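You operate a simulated robot arm through the tools that you are given. There is no shell and no other tool. Be economical: measure what you need, move in short steps, check, and stop when the job is done.

Carry out the task below with a simulated robot arm. There is one attempt and no reset: what you move stays moved.

Task
Put the brown silencer in the white kit tray.

The check looks at the end state, three seconds after you hand in, the way a careful person would. Anything else that was tipped, shoved, dropped, spilled or broken makes it a failure.

Robot
A 7-joint arm with a two-finger parallel gripper, fixed in place. Base frame: the origin is at the foot of the arm, x ahead of it, y to its left, z up; the work surface is at about z = 0. Units: mm, degrees, N and s.
With the tool pointing down near the work surface it reaches from about 240 to 620 mm from the base axis. Its first joint turns from -66.0 to 66.0 degrees. Payload 2.6 kg.
The TCP is the grasp point between the finger pads, 30 mm short of the fingertips. In the tool frame z runs along the fingers and y along their closing line. The gripper opens to 94 mm. The fingers are 28 mm wide and 10 mm thick; the gripper's body (50 by 96 mm) begins 55 mm behind the TCP.
Orientation is that of the tool frame in the base frame, as [roll, pitch, yaw] about the fixed x, y, z axes, in that order (R = Rz(yaw) Ry(pitch) Rx(roll)). With the fingers straight down and closing along the base's y, the tool's x points along the base's -x, its y along +y and its z along -z.

Tools
- The arm moves only by the tool step_arm. Its arguments are lists of equal length, an entry for each row: "dp": the shift along the tool's x, y, z in units of 100 mm (1.0 is 100 mm), a list of three; "twist": the turn about the tool's z in units of 60 degrees (1.0 is 60 degrees). In form: {"dp": [[dx, dy, dz], ...], "twist": [twist, ...]}. A call has 1 to 20 rows; each row is the pose to reach, as a shift and turn from the pose commanded when the call began, along the tool's axes at that moment. "hand" is the finger opening in mm, from 0 to 94, set as the call begins (left out, the last holds). A call with a number of a shift or a turn outside -1 to 1 is refused whole. Each row takes 0.2 s and may step no farther than 50 mm and 8.6 degrees from the row before; otherwise, or with a gripper value out of range, the whole call is refused. Where a pose cannot be reached the arm comes as near as it can. A force on the tool above 40 N (or 10 N above the force at the start of the call, whichever is more), or a blocked arm, ends the call early, and 0.2 s more pass. Each finger travels about 72 mm/s and halts on what it meets, pressing with about 24 N; the grip force reading is that of the motor and also rises with nothing between the fingers. The clock runs only during rows and for 0.2 s after the last one: add rows that repeat a pose to give the fingers time. It gives the time, the measured TCP pose, the force on the tool (base axes), the opening and the grip force at its end, in the units of the frame above (readings bear some noise), and new pictures: "pictures" is both (left out), scene, wrist or none.
- Cameras (640 x 400 px; columns grow to the right, rows downward): "scene" is fixed at [24.9, 421, 567.7]; the picture's right is [-0.86, -0.51, 0.00], its down [-0.27, 0.46, -0.85] and it looks along [0.43, -0.73, -0.53] (base axes); focal length 356 px, centre (320, 200). "wrist" rides on the gripper at [76, 14, -102] in the tool frame; the picture's right is [-0.18, 0.98, 0.00], its down [-0.75, -0.14, -0.64] and it looks along [-0.63, -0.12, 0.77] (tool axes); focal length 243 px, centre (320, 200). There is no depth. A picture from a camera that has moved, and an enlarged one, comes with that camera's place and axes in the base frame and with its lens.
- zoom(camera, box): a new picture of the part [left, top, right, bottom] of that camera's present view, enlarged. No time passes.
- sign_off(): hands the job in; it is judged then, once.

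Work in short steps. Places have to be worked out from the pictures, the camera data and where the tool is seen: move nearer, look again, correct. Check each grasp and each placing, and mend what went wrong. You have 90 turns and 170 pictures in all, those below and enlarged ones among them. Open the gripper and draw the arm clear of the work before you hand the job in, unless the task says otherwise; then end with one line.

The tools are called after ">>>" by a JSON object that holds its "api" and its "payload". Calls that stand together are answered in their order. step_arm: Moves the arm, as the interface text tells. Its arguments: {"type":"object","properties":{"dp":{"type":"array","items":{"type":"array","items":{"type":"number"}}},"twist":{"type":"array","items":{"type":"number"}},"hand":{"type":"number"},"pictures":{"type":"string","enum":["both","scene","wrist","none"]}},"required":["dp","twist"]} The other tools are called the same way: zoom (camera, box) takes an enlarged picture of a part of a camera's view; sign_off () hands the job in.

At the start:

```text
time_s: 0.0
position: [399.2, -149.0, 284.6]
orientation: [-179.9, 0.0, -180.0]
force: [0.9, 0.1, 0.0]
grip_width: 93.8
grasp_force: 0.0
```

scene: 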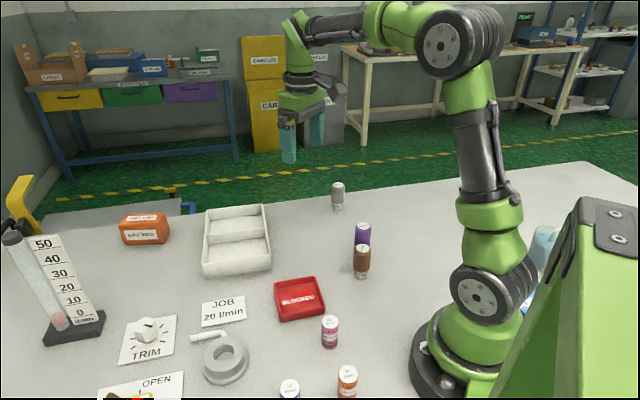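
wrist: 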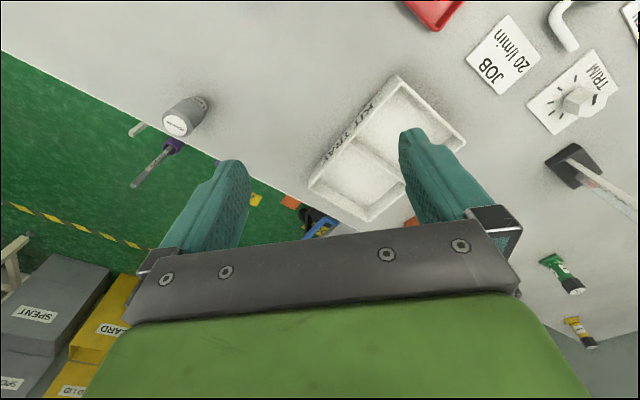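

I'll zoom in on the brown part, the tray and their surroundings before I move.

>>> {"api": "zoom", "payload": {"camera": "scene", "box": [310, 170, 420, 300]}}

>>> {"api": "zoom", "payload": {"camera": "scene", "box": [180, 190, 300, 290]}}

```text
3.08 times, centred on (365, 235) of scene
camera zoom: at [24.9, 421.0, 567.7], right [-0.86, -0.51, 0.0], down [-0.27, 0.46, -0.85], along [0.43, -0.73, -0.53], focal length 1095 px, centre (182, 92)
```

zoom: 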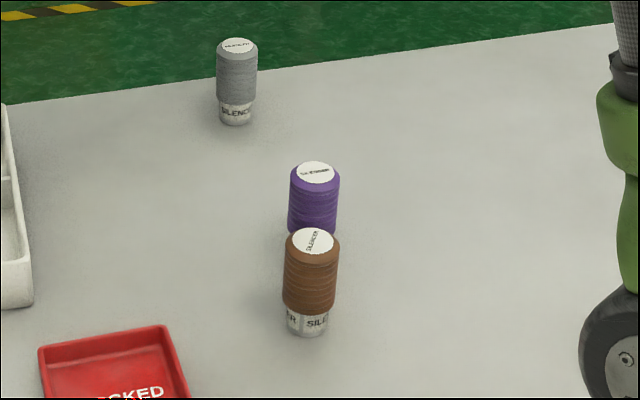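

```text
4.00 times, centred on (240, 240) of scene
camera zoom: at [24.9, 421.0, 567.7], right [-0.86, -0.51, 0.0], down [-0.27, 0.46, -0.85], along [0.43, -0.73, -0.53], focal length 1423 px, centre (640, 40)
```

zoom: 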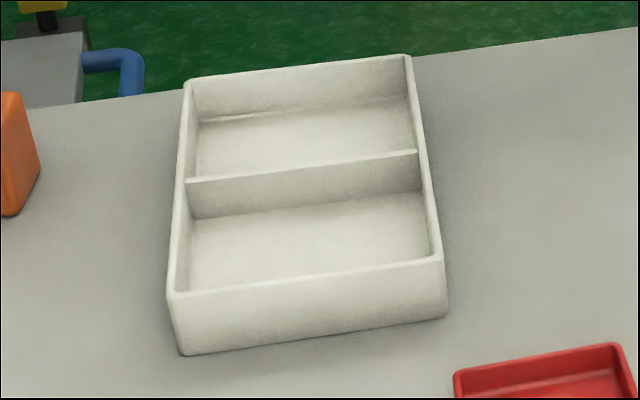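

The brown silencer stands near (244, -130), is about 79 mm tall and 38 mm in diameter, with the purple one about 80 mm behind it. The tray's near compartment is centred around (518, -35). I'll move toward a point above the brown one in two stages, staying high.

>>> {"api": "step_arm", "payload": {"dp": [[0.3, 0.05, 0], [0.65, 0.12, 0], [1.0, 0.19, 0]], "twist": [0, 0, 0], "hand": 70, "pictures": "none"}}

>>> {"api": "step_arm", "payload": {"dp": [[0.25, 0, 0.2], [0.55, 0, 0.6], [0.55, 0, 0.85], [0.55, 0, 0.85]], "twist": [0, 0, 0, 0]}}

```text
time_s: 0.8
position: [296.5, -131.5, 286.0]
orientation: [-180.0, 0.0, 179.9]
force: [-0.1, -0.3, 0.9]
grip_width: 70.0
grasp_force: 0.0
```

```text
time_s: 1.8
position: [245.3, -128.8, 201.7]
orientation: [180.0, -0.1, 180.0]
force: [0.4, -0.1, 0.5]
grip_width: 70.2
grasp_force: 0.1
camera wrist: at [169.3, -113.7, 303.9], right [0.18, 0.98, 0.0], down [0.75, -0.14, 0.64], along [0.63, -0.12, -0.77], focal length 243 px, centre (320, 200)
```

scene: 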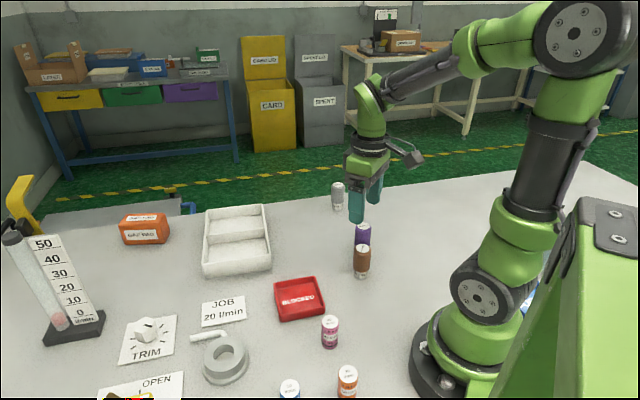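
wrist: 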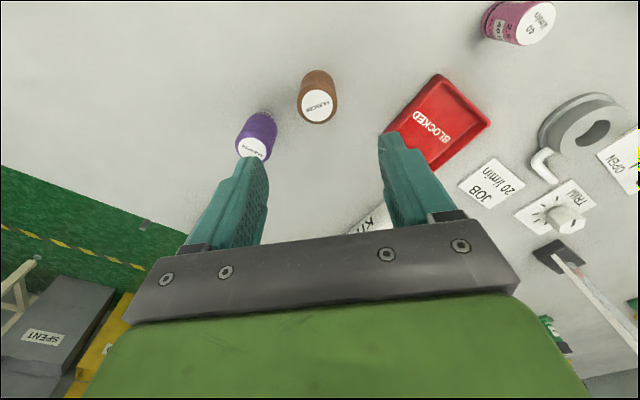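

The wrist view puts the brown silencer at (244, -130), matching the scene estimate. The purple one's near side is about 50 mm off in -y. I'll narrow the fingers to 60 mm and descend to about z=52.

>>> {"api": "step_arm", "payload": {"dp": [[0.01, -0.01, 0.3], [0.01, -0.01, 0.6], [0.01, -0.01, 0.8], [0.01, -0.01, 0.9]], "twist": [0, 0, 0, 0], "hand": 60}}

```text
time_s: 2.8
position: [243.9, -131.2, 109.9]
orientation: [179.9, 0.0, 179.9]
force: [-0.6, -0.7, 0.7]
grip_width: 60.1
grasp_force: 0.2
camera wrist: at [168.7, -116.2, 212.8], right [0.18, 0.98, 0.0], down [0.75, -0.14, 0.64], along [0.63, -0.12, -0.77], focal length 243 px, centre (320, 200)
```

scene: 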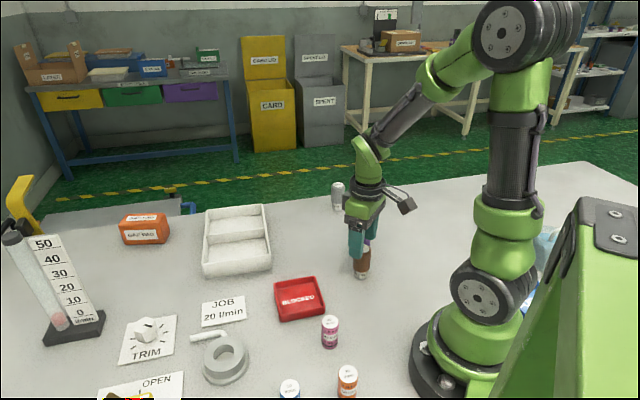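
wrist: 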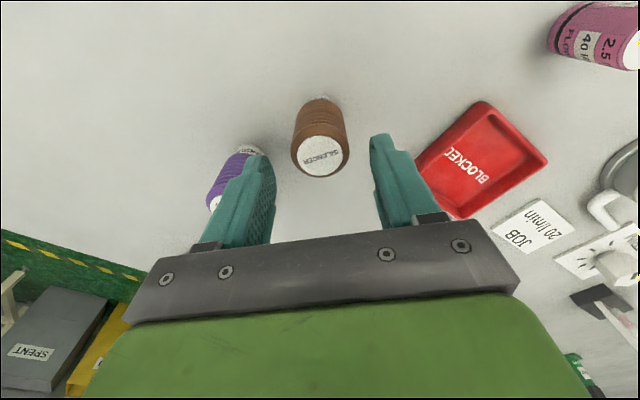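

The silencer is centred between the fingers and the purple one is clear. I'll descend the remaining 58 mm.

>>> {"api": "step_arm", "payload": {"dp": [[0, 0.005, 0.25], [0, 0.005, 0.45], [0, 0.005, 0.58], [0, 0.005, 0.58]], "twist": [0, 0, 0, 0]}}

```text
time_s: 3.8
position: [241.5, -131.1, 50.6]
orientation: [180.0, 0.0, 179.9]
force: [0.4, 0.6, -0.1]
grip_width: 60.1
grasp_force: 0.0
camera wrist: at [166.3, -114.9, 154.8], right [0.18, 0.98, 0.0], down [0.75, -0.14, 0.64], along [0.63, -0.12, -0.77], focal length 243 px, centre (320, 200)
```

scene: 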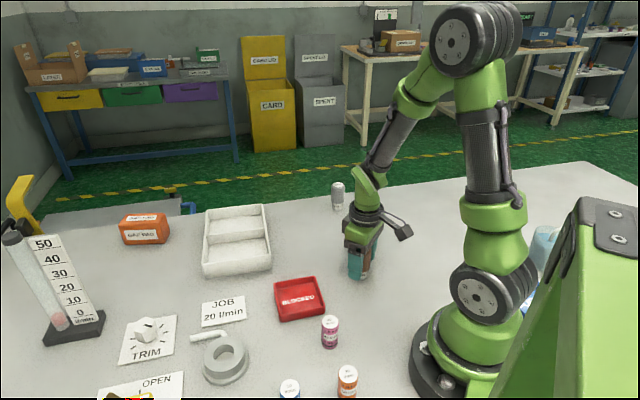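
wrist: 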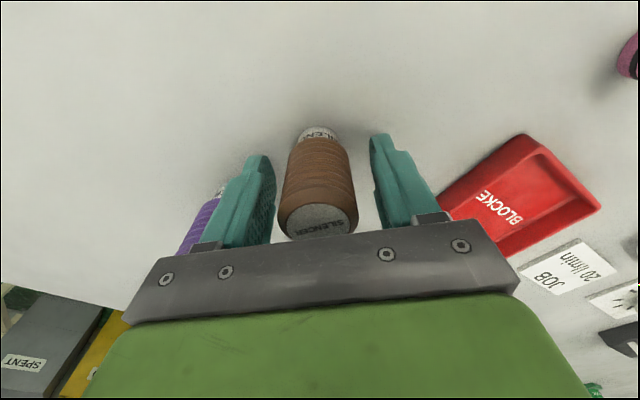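

The silencer sits between the pads, so I'll close on it in place.

>>> {"api": "step_arm", "payload": {"dp": [[-0.01, 0, 0], [-0.01, 0, 0], [-0.01, 0, 0], [-0.01, 0, 0]], "twist": [0, 0, 0, 0], "hand": 25, "pictures": "wrist"}}

```text
time_s: 4.8
position: [243.3, -130.1, 51.5]
orientation: [180.0, 0.0, -179.9]
force: [0.0, 0.2, 0.2]
grip_width: 36.5
grasp_force: 24.3
camera wrist: at [167.7, -115.3, 154.8], right [0.18, 0.98, 0.0], down [0.75, -0.14, 0.64], along [0.63, -0.12, -0.77], focal length 243 px, centre (320, 200)
```

wrist: 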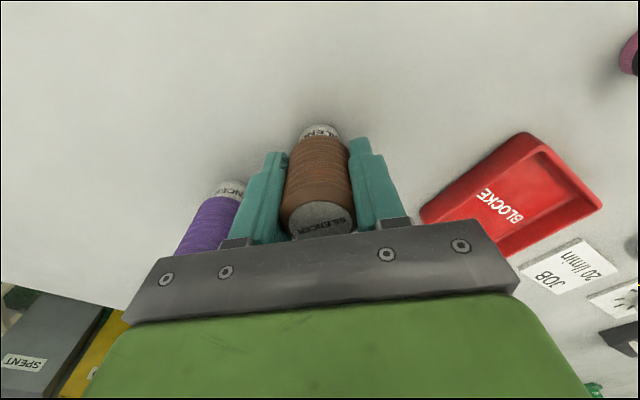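

The fingers hold it at 36.5 mm with a 24 N grip. I'll lift straight up in short rows.

>>> {"api": "step_arm", "payload": {"dp": [[0, 0, -0.1], [0, 0, -0.3], [0, 0, -0.6], [0, 0, -0.95], [0, 0, -1.0]], "twist": [0, 0, 0, 0, 0]}}

```text
time_s: 6.0
position: [245.5, -133.4, 151.1]
orientation: [179.9, 0.0, -180.0]
force: [1.2, 0.2, -1.2]
grip_width: 34.6
grasp_force: 24.3
camera wrist: at [170.1, -117.5, 254.8], right [0.18, 0.98, 0.0], down [0.75, -0.14, 0.64], along [0.63, -0.12, -0.77], focal length 243 px, centre (320, 200)
```

scene: 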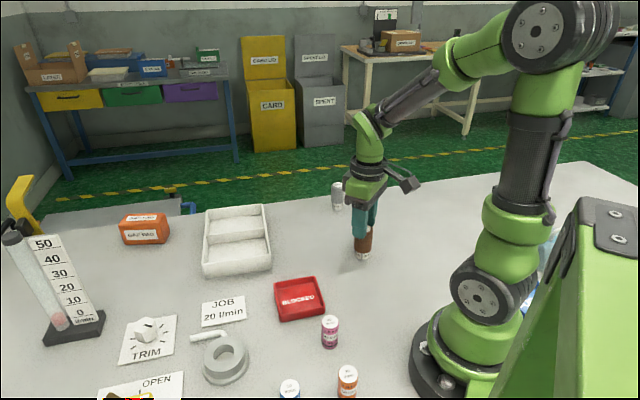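
wrist: 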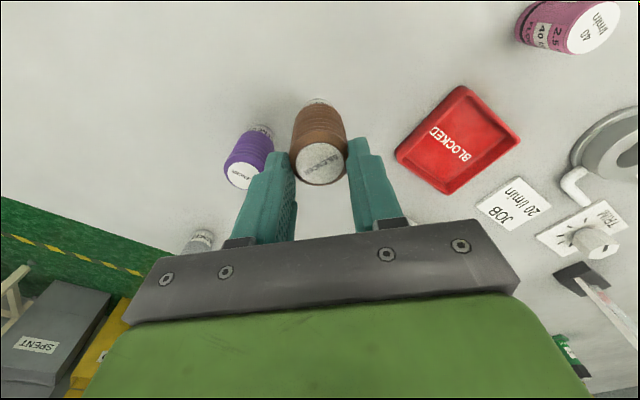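

The silencer sits lower in the fingers than before the lift, so it seems to have slipped. I'll zoom in before moving again.

>>> {"api": "zoom", "payload": {"camera": "scene", "box": [320, 170, 410, 280]}}

>>> {"api": "zoom", "payload": {"camera": "wrist", "box": [220, 80, 400, 240]}}

```text
3.64 times, centred on (365, 225) of scene
camera zoom: at [24.9, 421.0, 567.7], right [-0.86, -0.51, 0.0], down [-0.27, 0.46, -0.85], along [0.43, -0.73, -0.53], focal length 1294 px, centre (156, 109)
```

zoom: 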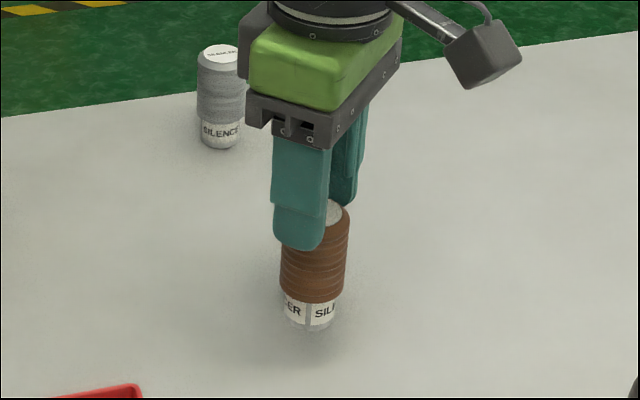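

```text
2.50 times, centred on (310, 160) of wrist
camera zoom: at [170.1, -117.5, 254.8], right [0.18, 0.98, 0.0], down [0.75, -0.14, 0.64], along [0.63, -0.12, -0.77], focal length 606 px, centre (345, 300)
```

zoom: 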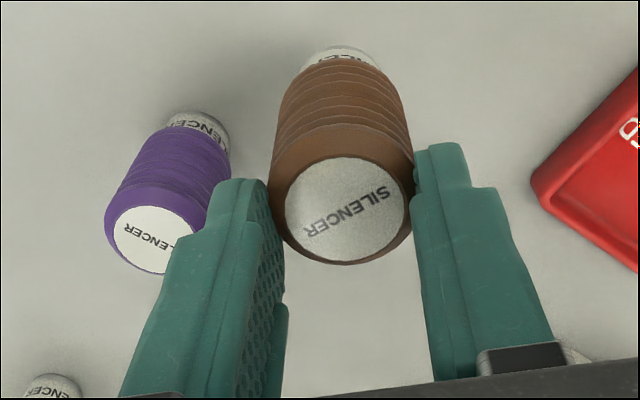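

It slid about 50 mm through the fingers and is now held only by its top edge, with its bottom around z=47. I'll lower it at once, so it stands again and the fingers slide back down around it.

>>> {"api": "step_arm", "payload": {"dp": [[0, 0, 0.44], [0, 0, 0.5], [0, 0, 0.6]], "twist": [0, 0, 0]}}

```text
time_s: 6.8
position: [246.7, -131.5, 91.8]
orientation: [-179.8, 0.2, -180.0]
force: [3.7, 0.9, 20.8]
grip_width: 34.6
grasp_force: 23.9
camera wrist: at [170.1, -116.3, 194.7], right [0.18, 0.98, 0.0], down [0.75, -0.14, 0.65], along [0.64, -0.12, -0.76], focal length 243 px, centre (320, 200)
```

scene: 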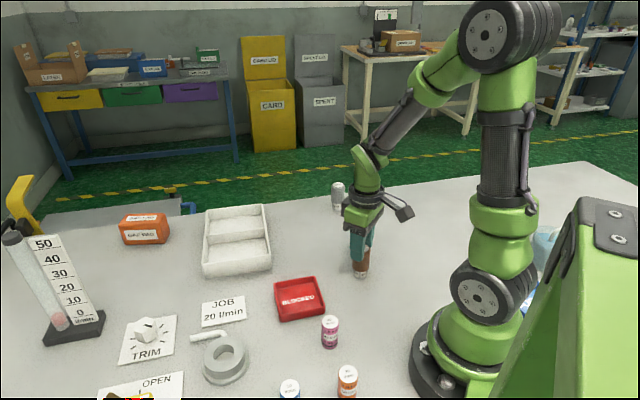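
wrist: 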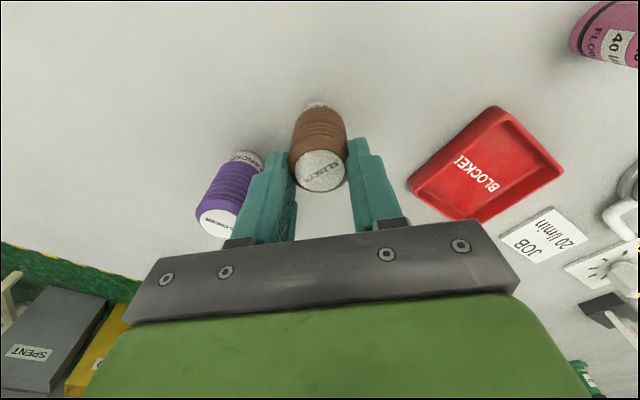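

It's standing on the table again. The 20 N vertical reaction shows the fingers now grip firmly near its top. I'll test that grip with a small slow lift and then a hold.

>>> {"api": "step_arm", "payload": {"dp": [[0, 0, -0.06], [0, 0, -0.12], [0, 0, -0.18], [0, 0, -0.24], [0, 0, -0.24], [0, 0, -0.24]], "twist": [0, 0, 0, 0, 0, 0]}}

>>> {"api": "zoom", "payload": {"camera": "scene", "box": [320, 190, 410, 290]}}

```text
time_s: 8.2
position: [245.1, -131.5, 115.6]
orientation: [180.0, -0.1, -180.0]
force: [0.1, 0.5, -1.7]
grip_width: 34.5
grasp_force: 24.1
camera wrist: at [169.3, -116.1, 218.9], right [0.18, 0.98, 0.0], down [0.75, -0.14, 0.64], along [0.63, -0.12, -0.77], focal length 243 px, centre (320, 200)
```

scene: 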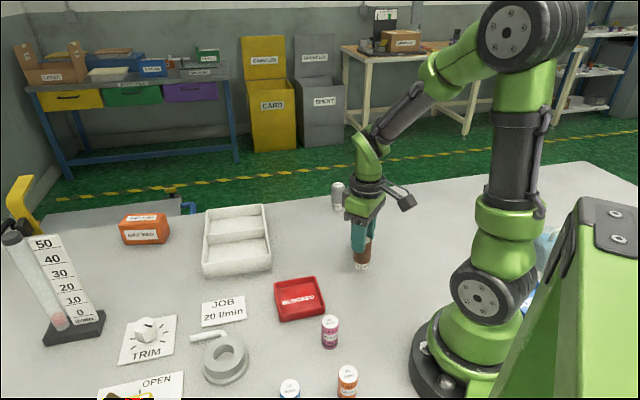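
wrist: 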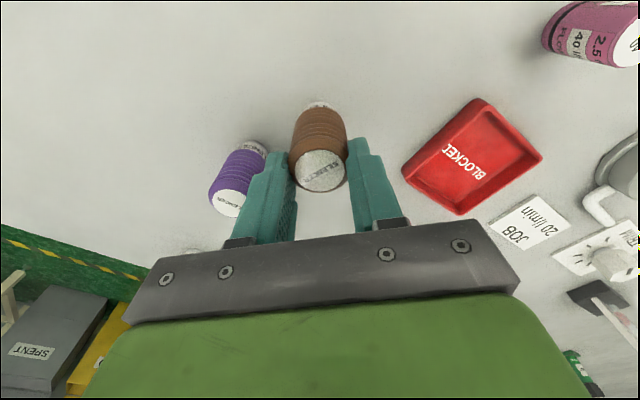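

```text
4.00 times, centred on (365, 240) of scene
camera zoom: at [24.9, 421.0, 567.7], right [-0.86, -0.51, 0.0], down [-0.27, 0.46, -0.85], along [0.43, -0.73, -0.53], focal length 1423 px, centre (140, 40)
```

zoom: 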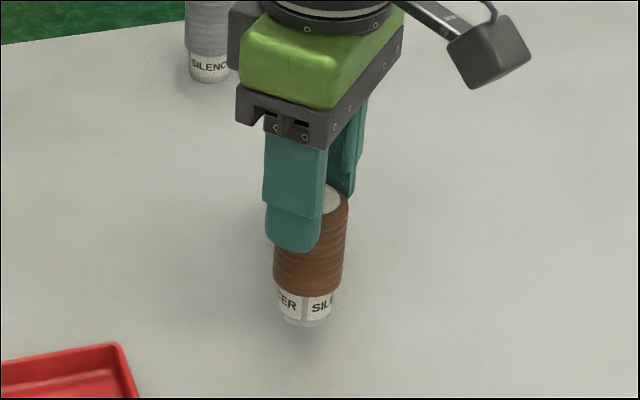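

The grip held with no new slip: the wrist view shows the top in the same place, about 15 mm below the TCP, so the bottom is about 94 mm below it. I'll raise gently and check again before crossing.

>>> {"api": "step_arm", "payload": {"dp": [[0, 0, -0.05], [0, 0, -0.13], [0, 0, -0.22], [0, 0, -0.32], [0, 0, -0.42], [0, 0, -0.52], [0, 0, -0.62], [0, 0, -0.7], [0, 0, -0.75], [0, 0, -0.75]], "twist": [0, 0, 0, 0, 0, 0, 0, 0, 0, 0]}}

```text
time_s: 10.4
position: [244.4, -129.5, 190.0]
orientation: [-179.9, 0.1, -179.9]
force: [0.5, -1.0, -0.6]
grip_width: 34.4
grasp_force: 24.3
camera wrist: at [168.4, -115.2, 294.5], right [0.18, 0.98, 0.0], down [0.75, -0.14, 0.64], along [0.63, -0.12, -0.77], focal length 243 px, centre (320, 200)
```

scene: 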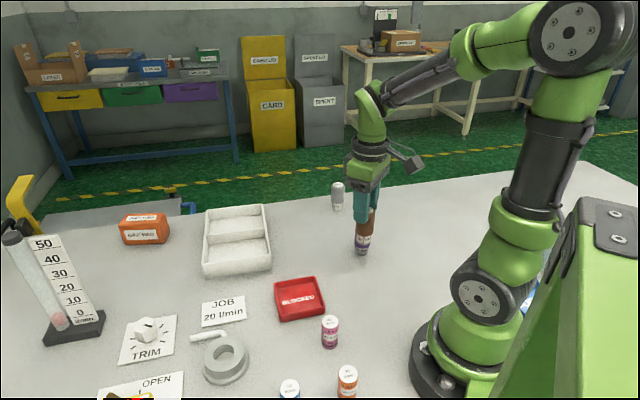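
wrist: 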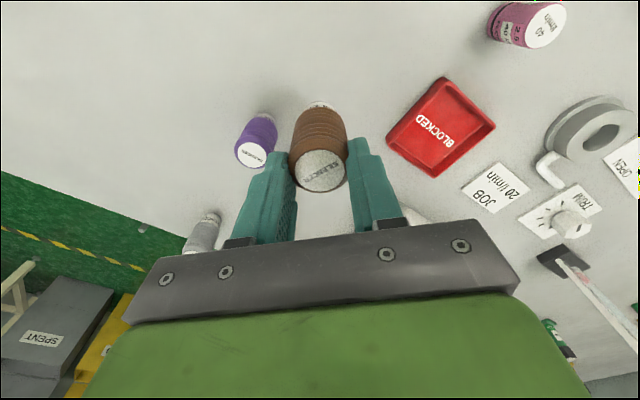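

It's stable at height, with its bottom near z=96. I'll cross to the tray gently in stages.

>>> {"api": "step_arm", "payload": {"dp": [[-0.07, 0.02, 0], [-0.2, 0.06, 0], [-0.38, 0.12, 0], [-0.58, 0.19, 0], [-0.76, 0.26, 0], [-0.88, 0.31, 0], [-0.93, 0.32, 0]], "twist": [0, 0, 0, 0, 0, 0, 0], "pictures": "wrist"}}

```text
time_s: 12.0
position: [336.9, -99.1, 189.5]
orientation: [179.9, 0.0, 180.0]
force: [0.7, -0.1, -0.7]
grip_width: 34.1
grasp_force: 24.5
camera wrist: at [262.3, -83.7, 293.5], right [0.18, 0.98, 0.0], down [0.75, -0.14, 0.64], along [0.63, -0.12, -0.77], focal length 243 px, centre (320, 200)
```

wrist: 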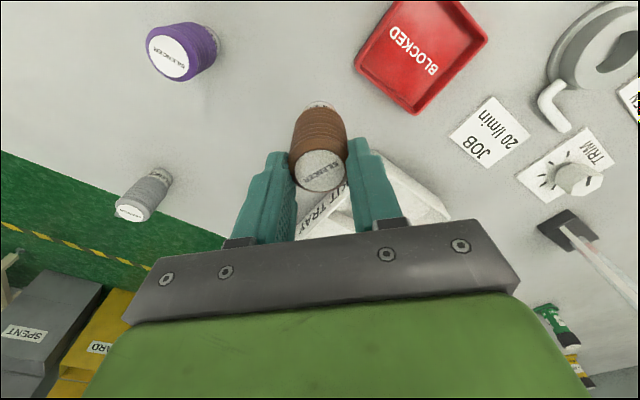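

The grip is still good, with the top unchanged in view. I'll continue toward the tray.

>>> {"api": "step_arm", "payload": {"dp": [[-0.07, 0.02, 0], [-0.2, 0.06, 0], [-0.38, 0.12, 0], [-0.58, 0.19, 0], [-0.76, 0.26, 0], [-0.88, 0.31, 0], [-0.93, 0.32, 0]], "twist": [0, 0, 0, 0, 0, 0, 0], "pictures": "wrist"}}

>>> {"api": "step_arm", "payload": {"dp": [[-0.07, 0.02, 0], [-0.2, 0.06, 0], [-0.38, 0.12, 0], [-0.56, 0.19, 0], [-0.72, 0.26, 0], [-0.83, 0.3, 0], [-0.88, 0.32, 0]], "twist": [0, 0, 0, 0, 0, 0, 0]}}

>>> {"api": "zoom", "payload": {"camera": "scene", "box": [180, 150, 300, 290]}}

```text
time_s: 13.6
position: [429.9, -66.5, 189.4]
orientation: [-179.9, -0.1, -180.0]
force: [0.0, -0.8, -1.0]
grip_width: 34.2
grasp_force: 23.3
camera wrist: at [354.6, -51.0, 293.2], right [0.18, 0.98, 0.0], down [0.75, -0.14, 0.64], along [0.63, -0.12, -0.77], focal length 243 px, centre (320, 200)
```

wrist: 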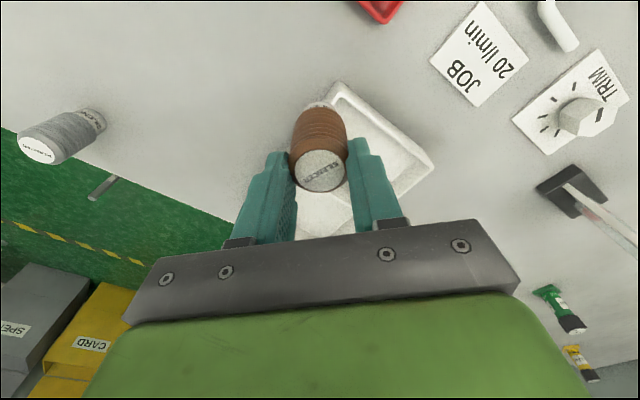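

```text
time_s: 15.2
position: [519.1, -34.1, 189.8]
orientation: [180.0, 0.0, 180.0]
force: [0.0, 0.3, 0.4]
grip_width: 34.3
grasp_force: 24.0
camera wrist: at [443.5, -18.5, 293.8], right [0.18, 0.98, 0.0], down [0.75, -0.14, 0.64], along [0.63, -0.12, -0.77], focal length 243 px, centre (320, 200)
```

scene: 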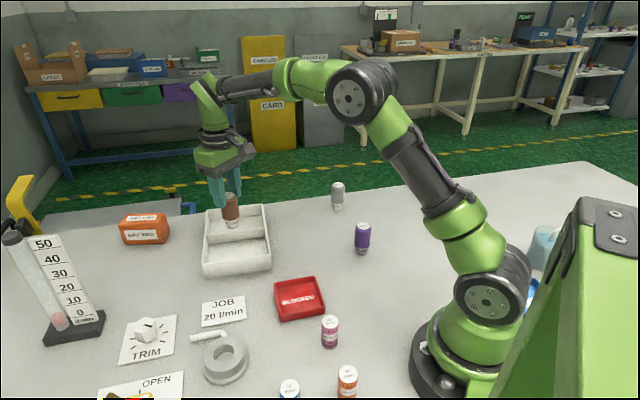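
wrist: 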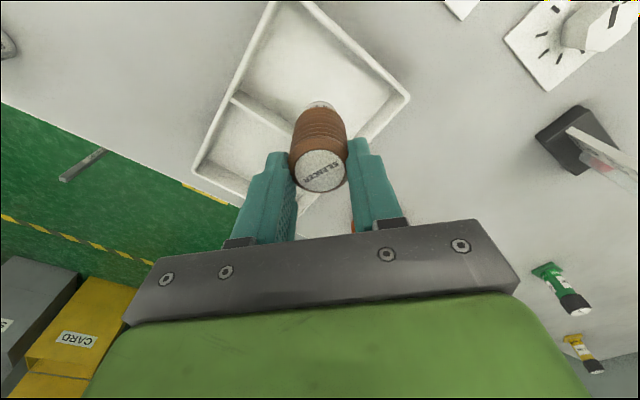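

```text
2.86 times, centred on (240, 220) of scene
camera zoom: at [24.9, 421.0, 567.7], right [-0.86, -0.51, 0.0], down [-0.27, 0.46, -0.85], along [0.43, -0.73, -0.53], focal length 1017 px, centre (549, 143)
```

zoom: 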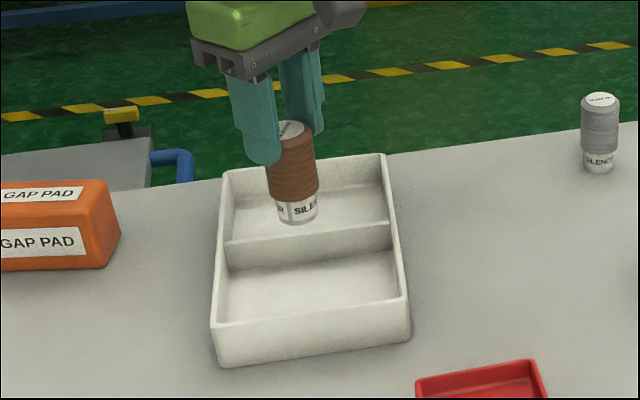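

Both views agree that the silencer hangs over the centre of the near compartment at about (517, -33). The fingers will stay above the tray walls when it touches down. I'll lower it to just above the floor.

>>> {"api": "step_arm", "payload": {"dp": [[0.01, 0.01, 0.06], [0.01, 0.01, 0.18], [0.01, 0.01, 0.32], [0.01, 0.01, 0.46], [0.01, 0.01, 0.6], [0.01, 0.01, 0.7], [0.01, 0.01, 0.78], [0.01, 0.01, 0.8]], "twist": [0, 0, 0, 0, 0, 0, 0, 0]}}

>>> {"api": "zoom", "payload": {"camera": "scene", "box": [180, 170, 300, 290]}}

```text
time_s: 17.0
position: [517.8, -33.7, 109.6]
orientation: [-180.0, 0.1, 179.9]
force: [-0.2, 0.3, -1.0]
grip_width: 34.4
grasp_force: 23.7
camera wrist: at [442.6, -19.1, 212.7], right [0.18, 0.98, 0.0], down [0.75, -0.14, 0.64], along [0.63, -0.12, -0.77], focal length 243 px, centre (320, 200)
```

scene: 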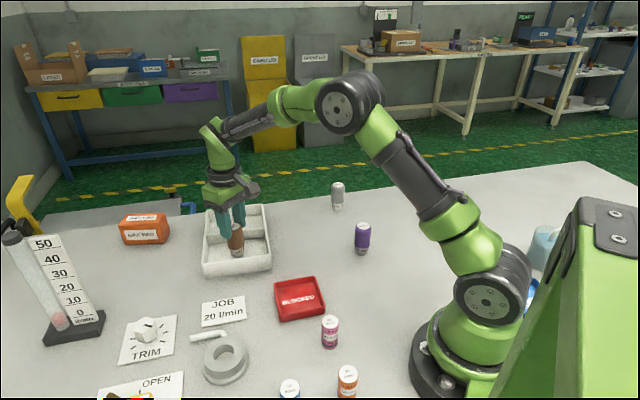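
wrist: 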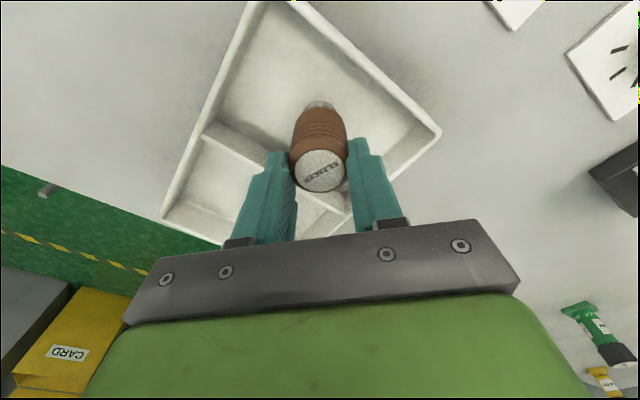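

```text
3.33 times, centred on (240, 230) of scene
camera zoom: at [24.9, 421.0, 567.7], right [-0.86, -0.51, 0.0], down [-0.27, 0.46, -0.85], along [0.43, -0.73, -0.53], focal length 1186 px, centre (587, 100)
```

zoom: 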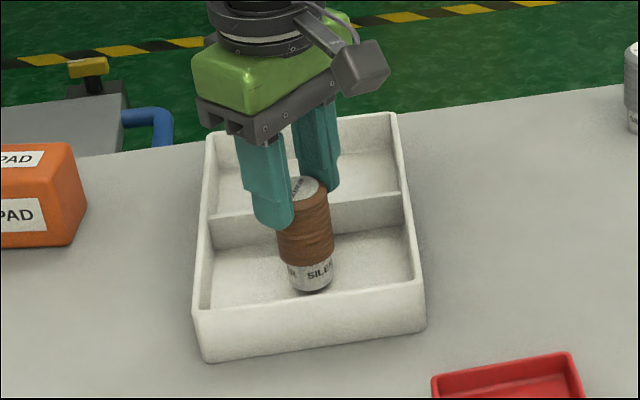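

It's inside the compartment with the bottom about 10 mm above the floor. I'll lower in small increments until contact.

>>> {"api": "step_arm", "payload": {"dp": [[0, 0, 0.03], [0, 0, 0.05], [0, 0, 0.07], [0, 0, 0.09], [0, 0, 0.1], [0, 0, 0.11]], "twist": [0, 0, 0, 0, 0, 0], "pictures": "none"}}

```text
time_s: 18.4
position: [519.0, -33.2, 101.0]
orientation: [-179.9, 0.2, -180.0]
force: [1.2, -0.5, 21.4]
grip_width: 34.8
grasp_force: 24.3
```

It touched the floor, with 21 N on the tool. I'll back off about 3 mm to relieve the pressure, then check before releasing.

>>> {"api": "step_arm", "payload": {"dp": [[0, 0, -0.01], [0, 0, -0.02], [0, 0, -0.025]], "twist": [0, 0, 0], "pictures": "wrist"}}

>>> {"api": "zoom", "payload": {"camera": "scene", "box": [180, 170, 300, 290]}}

```text
time_s: 19.2
position: [518.9, -35.1, 101.2]
orientation: [-180.0, -0.1, 180.0]
force: [4.0, -2.1, 13.4]
grip_width: 34.5
grasp_force: 23.8
camera wrist: at [443.1, -18.7, 203.8], right [0.18, 0.98, 0.0], down [0.75, -0.14, 0.64], along [0.63, -0.12, -0.77], focal length 243 px, centre (320, 200)
```

wrist: 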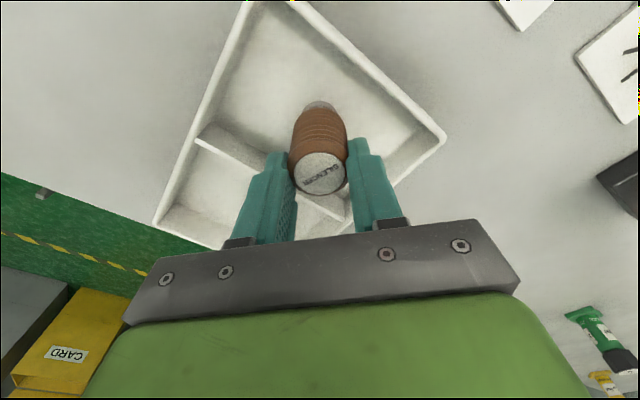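

```text
3.33 times, centred on (240, 230) of scene
camera zoom: at [24.9, 421.0, 567.7], right [-0.86, -0.51, 0.0], down [-0.27, 0.46, -0.85], along [0.43, -0.73, -0.53], focal length 1186 px, centre (587, 100)
```

zoom: 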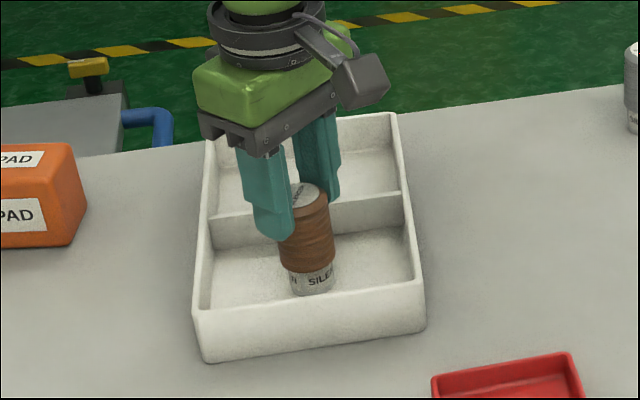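

There is still 13 N of down-pressure, so I'll ease up another 2 mm and then read the force again.

>>> {"api": "step_arm", "payload": {"dp": [[0, 0, -0.01], [0, 0, -0.02], [0, 0, -0.02]], "twist": [0, 0, 0], "pictures": "none"}}

```text
time_s: 20.0
position: [517.4, -33.0, 103.0]
orientation: [-179.9, -0.2, -180.0]
force: [0.3, 0.0, -1.2]
grip_width: 34.4
grasp_force: 23.8
```

The load is gone, so it's within about 1 mm of the floor. I'll go down 1 mm and open slightly.

>>> {"api": "step_arm", "payload": {"dp": [[0, 0, 0.01], [0, 0, 0.01]], "twist": [0, 0], "pictures": "none"}}

>>> {"api": "step_arm", "payload": {"dp": [[0, 0, 0], [0, 0, 0], [0, 0, 0]], "twist": [0, 0, 0], "hand": 56}}

```text
time_s: 20.6
position: [519.1, -32.8, 100.0]
orientation: [180.0, 0.0, -180.0]
force: [0.6, 0.5, -0.4]
grip_width: 34.2
grasp_force: 24.4
```

```text
time_s: 21.4
position: [518.5, -33.2, 102.0]
orientation: [180.0, 0.0, 180.0]
force: [0.0, -0.8, 0.4]
grip_width: 56.1
grasp_force: 0.1
camera wrist: at [442.3, -18.7, 205.5], right [0.18, 0.98, 0.0], down [0.75, -0.14, 0.64], along [0.63, -0.12, -0.77], focal length 243 px, centre (320, 200)
```

scene: 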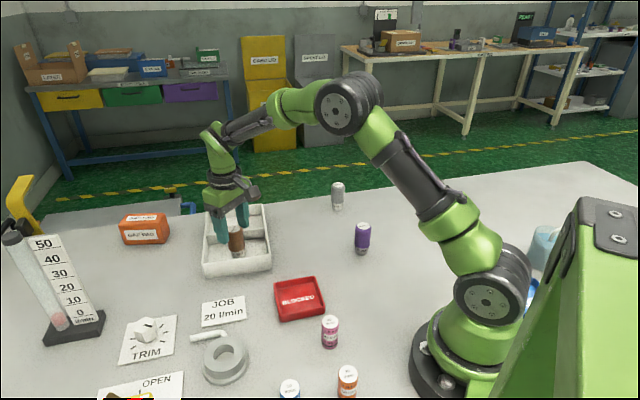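
wrist: 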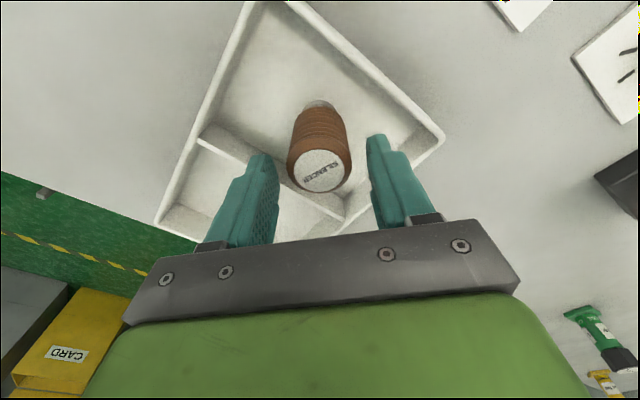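

It's released and standing upright in the tray. I'll retreat straight up.

>>> {"api": "step_arm", "payload": {"dp": [[0, 0, -0.15], [0, 0, -0.4], [0, 0, -0.7], [0, 0, -1.0]], "twist": [0, 0, 0, 0], "pictures": "none"}}

>>> {"api": "step_arm", "payload": {"dp": [[0.3, -0.3, -0.2], [0.6, -0.6, -0.4], [0.9, -0.9, -0.5]], "twist": [0, 0, 0]}}

>>> {"api": "zoom", "payload": {"camera": "scene", "box": [180, 170, 300, 290]}}

```text
time_s: 22.4
position: [517.4, -32.6, 203.8]
orientation: [-180.0, 0.1, -180.0]
force: [0.1, 0.3, 0.9]
grip_width: 56.0
grasp_force: 0.1
```

```text
time_s: 23.2
position: [425.9, -123.1, 254.1]
orientation: [179.9, 0.0, -180.0]
force: [-0.6, -0.5, -0.3]
grip_width: 56.1
grasp_force: 0.0
camera wrist: at [349.5, -107.7, 357.8], right [0.18, 0.98, 0.0], down [0.75, -0.14, 0.64], along [0.63, -0.12, -0.77], focal length 243 px, centre (320, 200)
```

scene: 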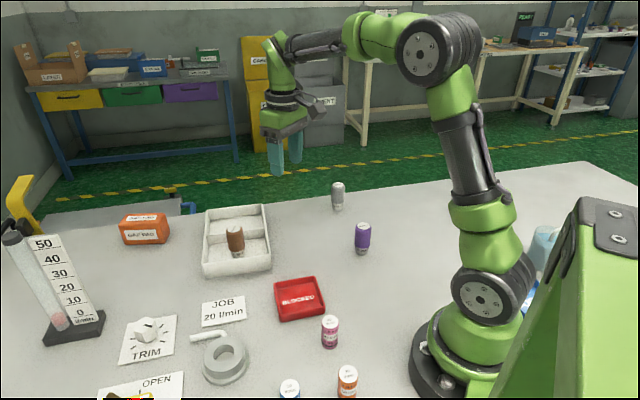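
wrist: 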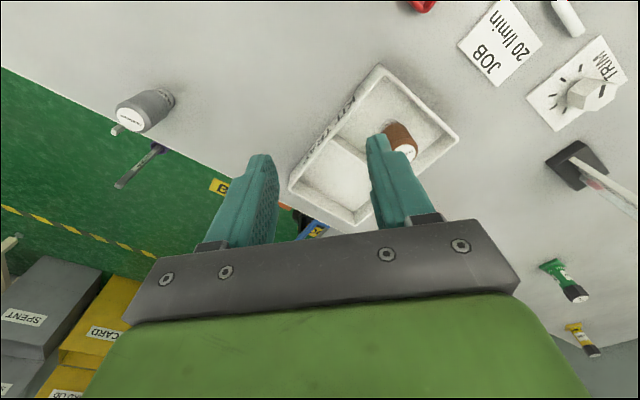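

```text
3.33 times, centred on (240, 230) of scene
camera zoom: at [24.9, 421.1, 567.7], right [-0.86, -0.51, 0.0], down [-0.27, 0.46, -0.85], along [0.43, -0.73, -0.53], focal length 1186 px, centre (587, 100)
```

zoom: 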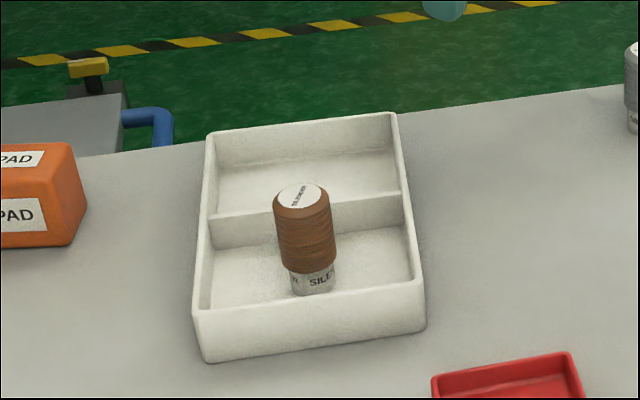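

The silencer stands upright in the tray, everything else is where it was, and the arm is clear. I'll hand in.

>>> {"api": "sign_off", "payload": {}}

```text
The job is handed in.
```

The brown silencer is standing upright in the near compartment of the white kit tray; it slipped in the grip on the first lift, but I set it back down and lifted it again, and nothing else was disturbed.
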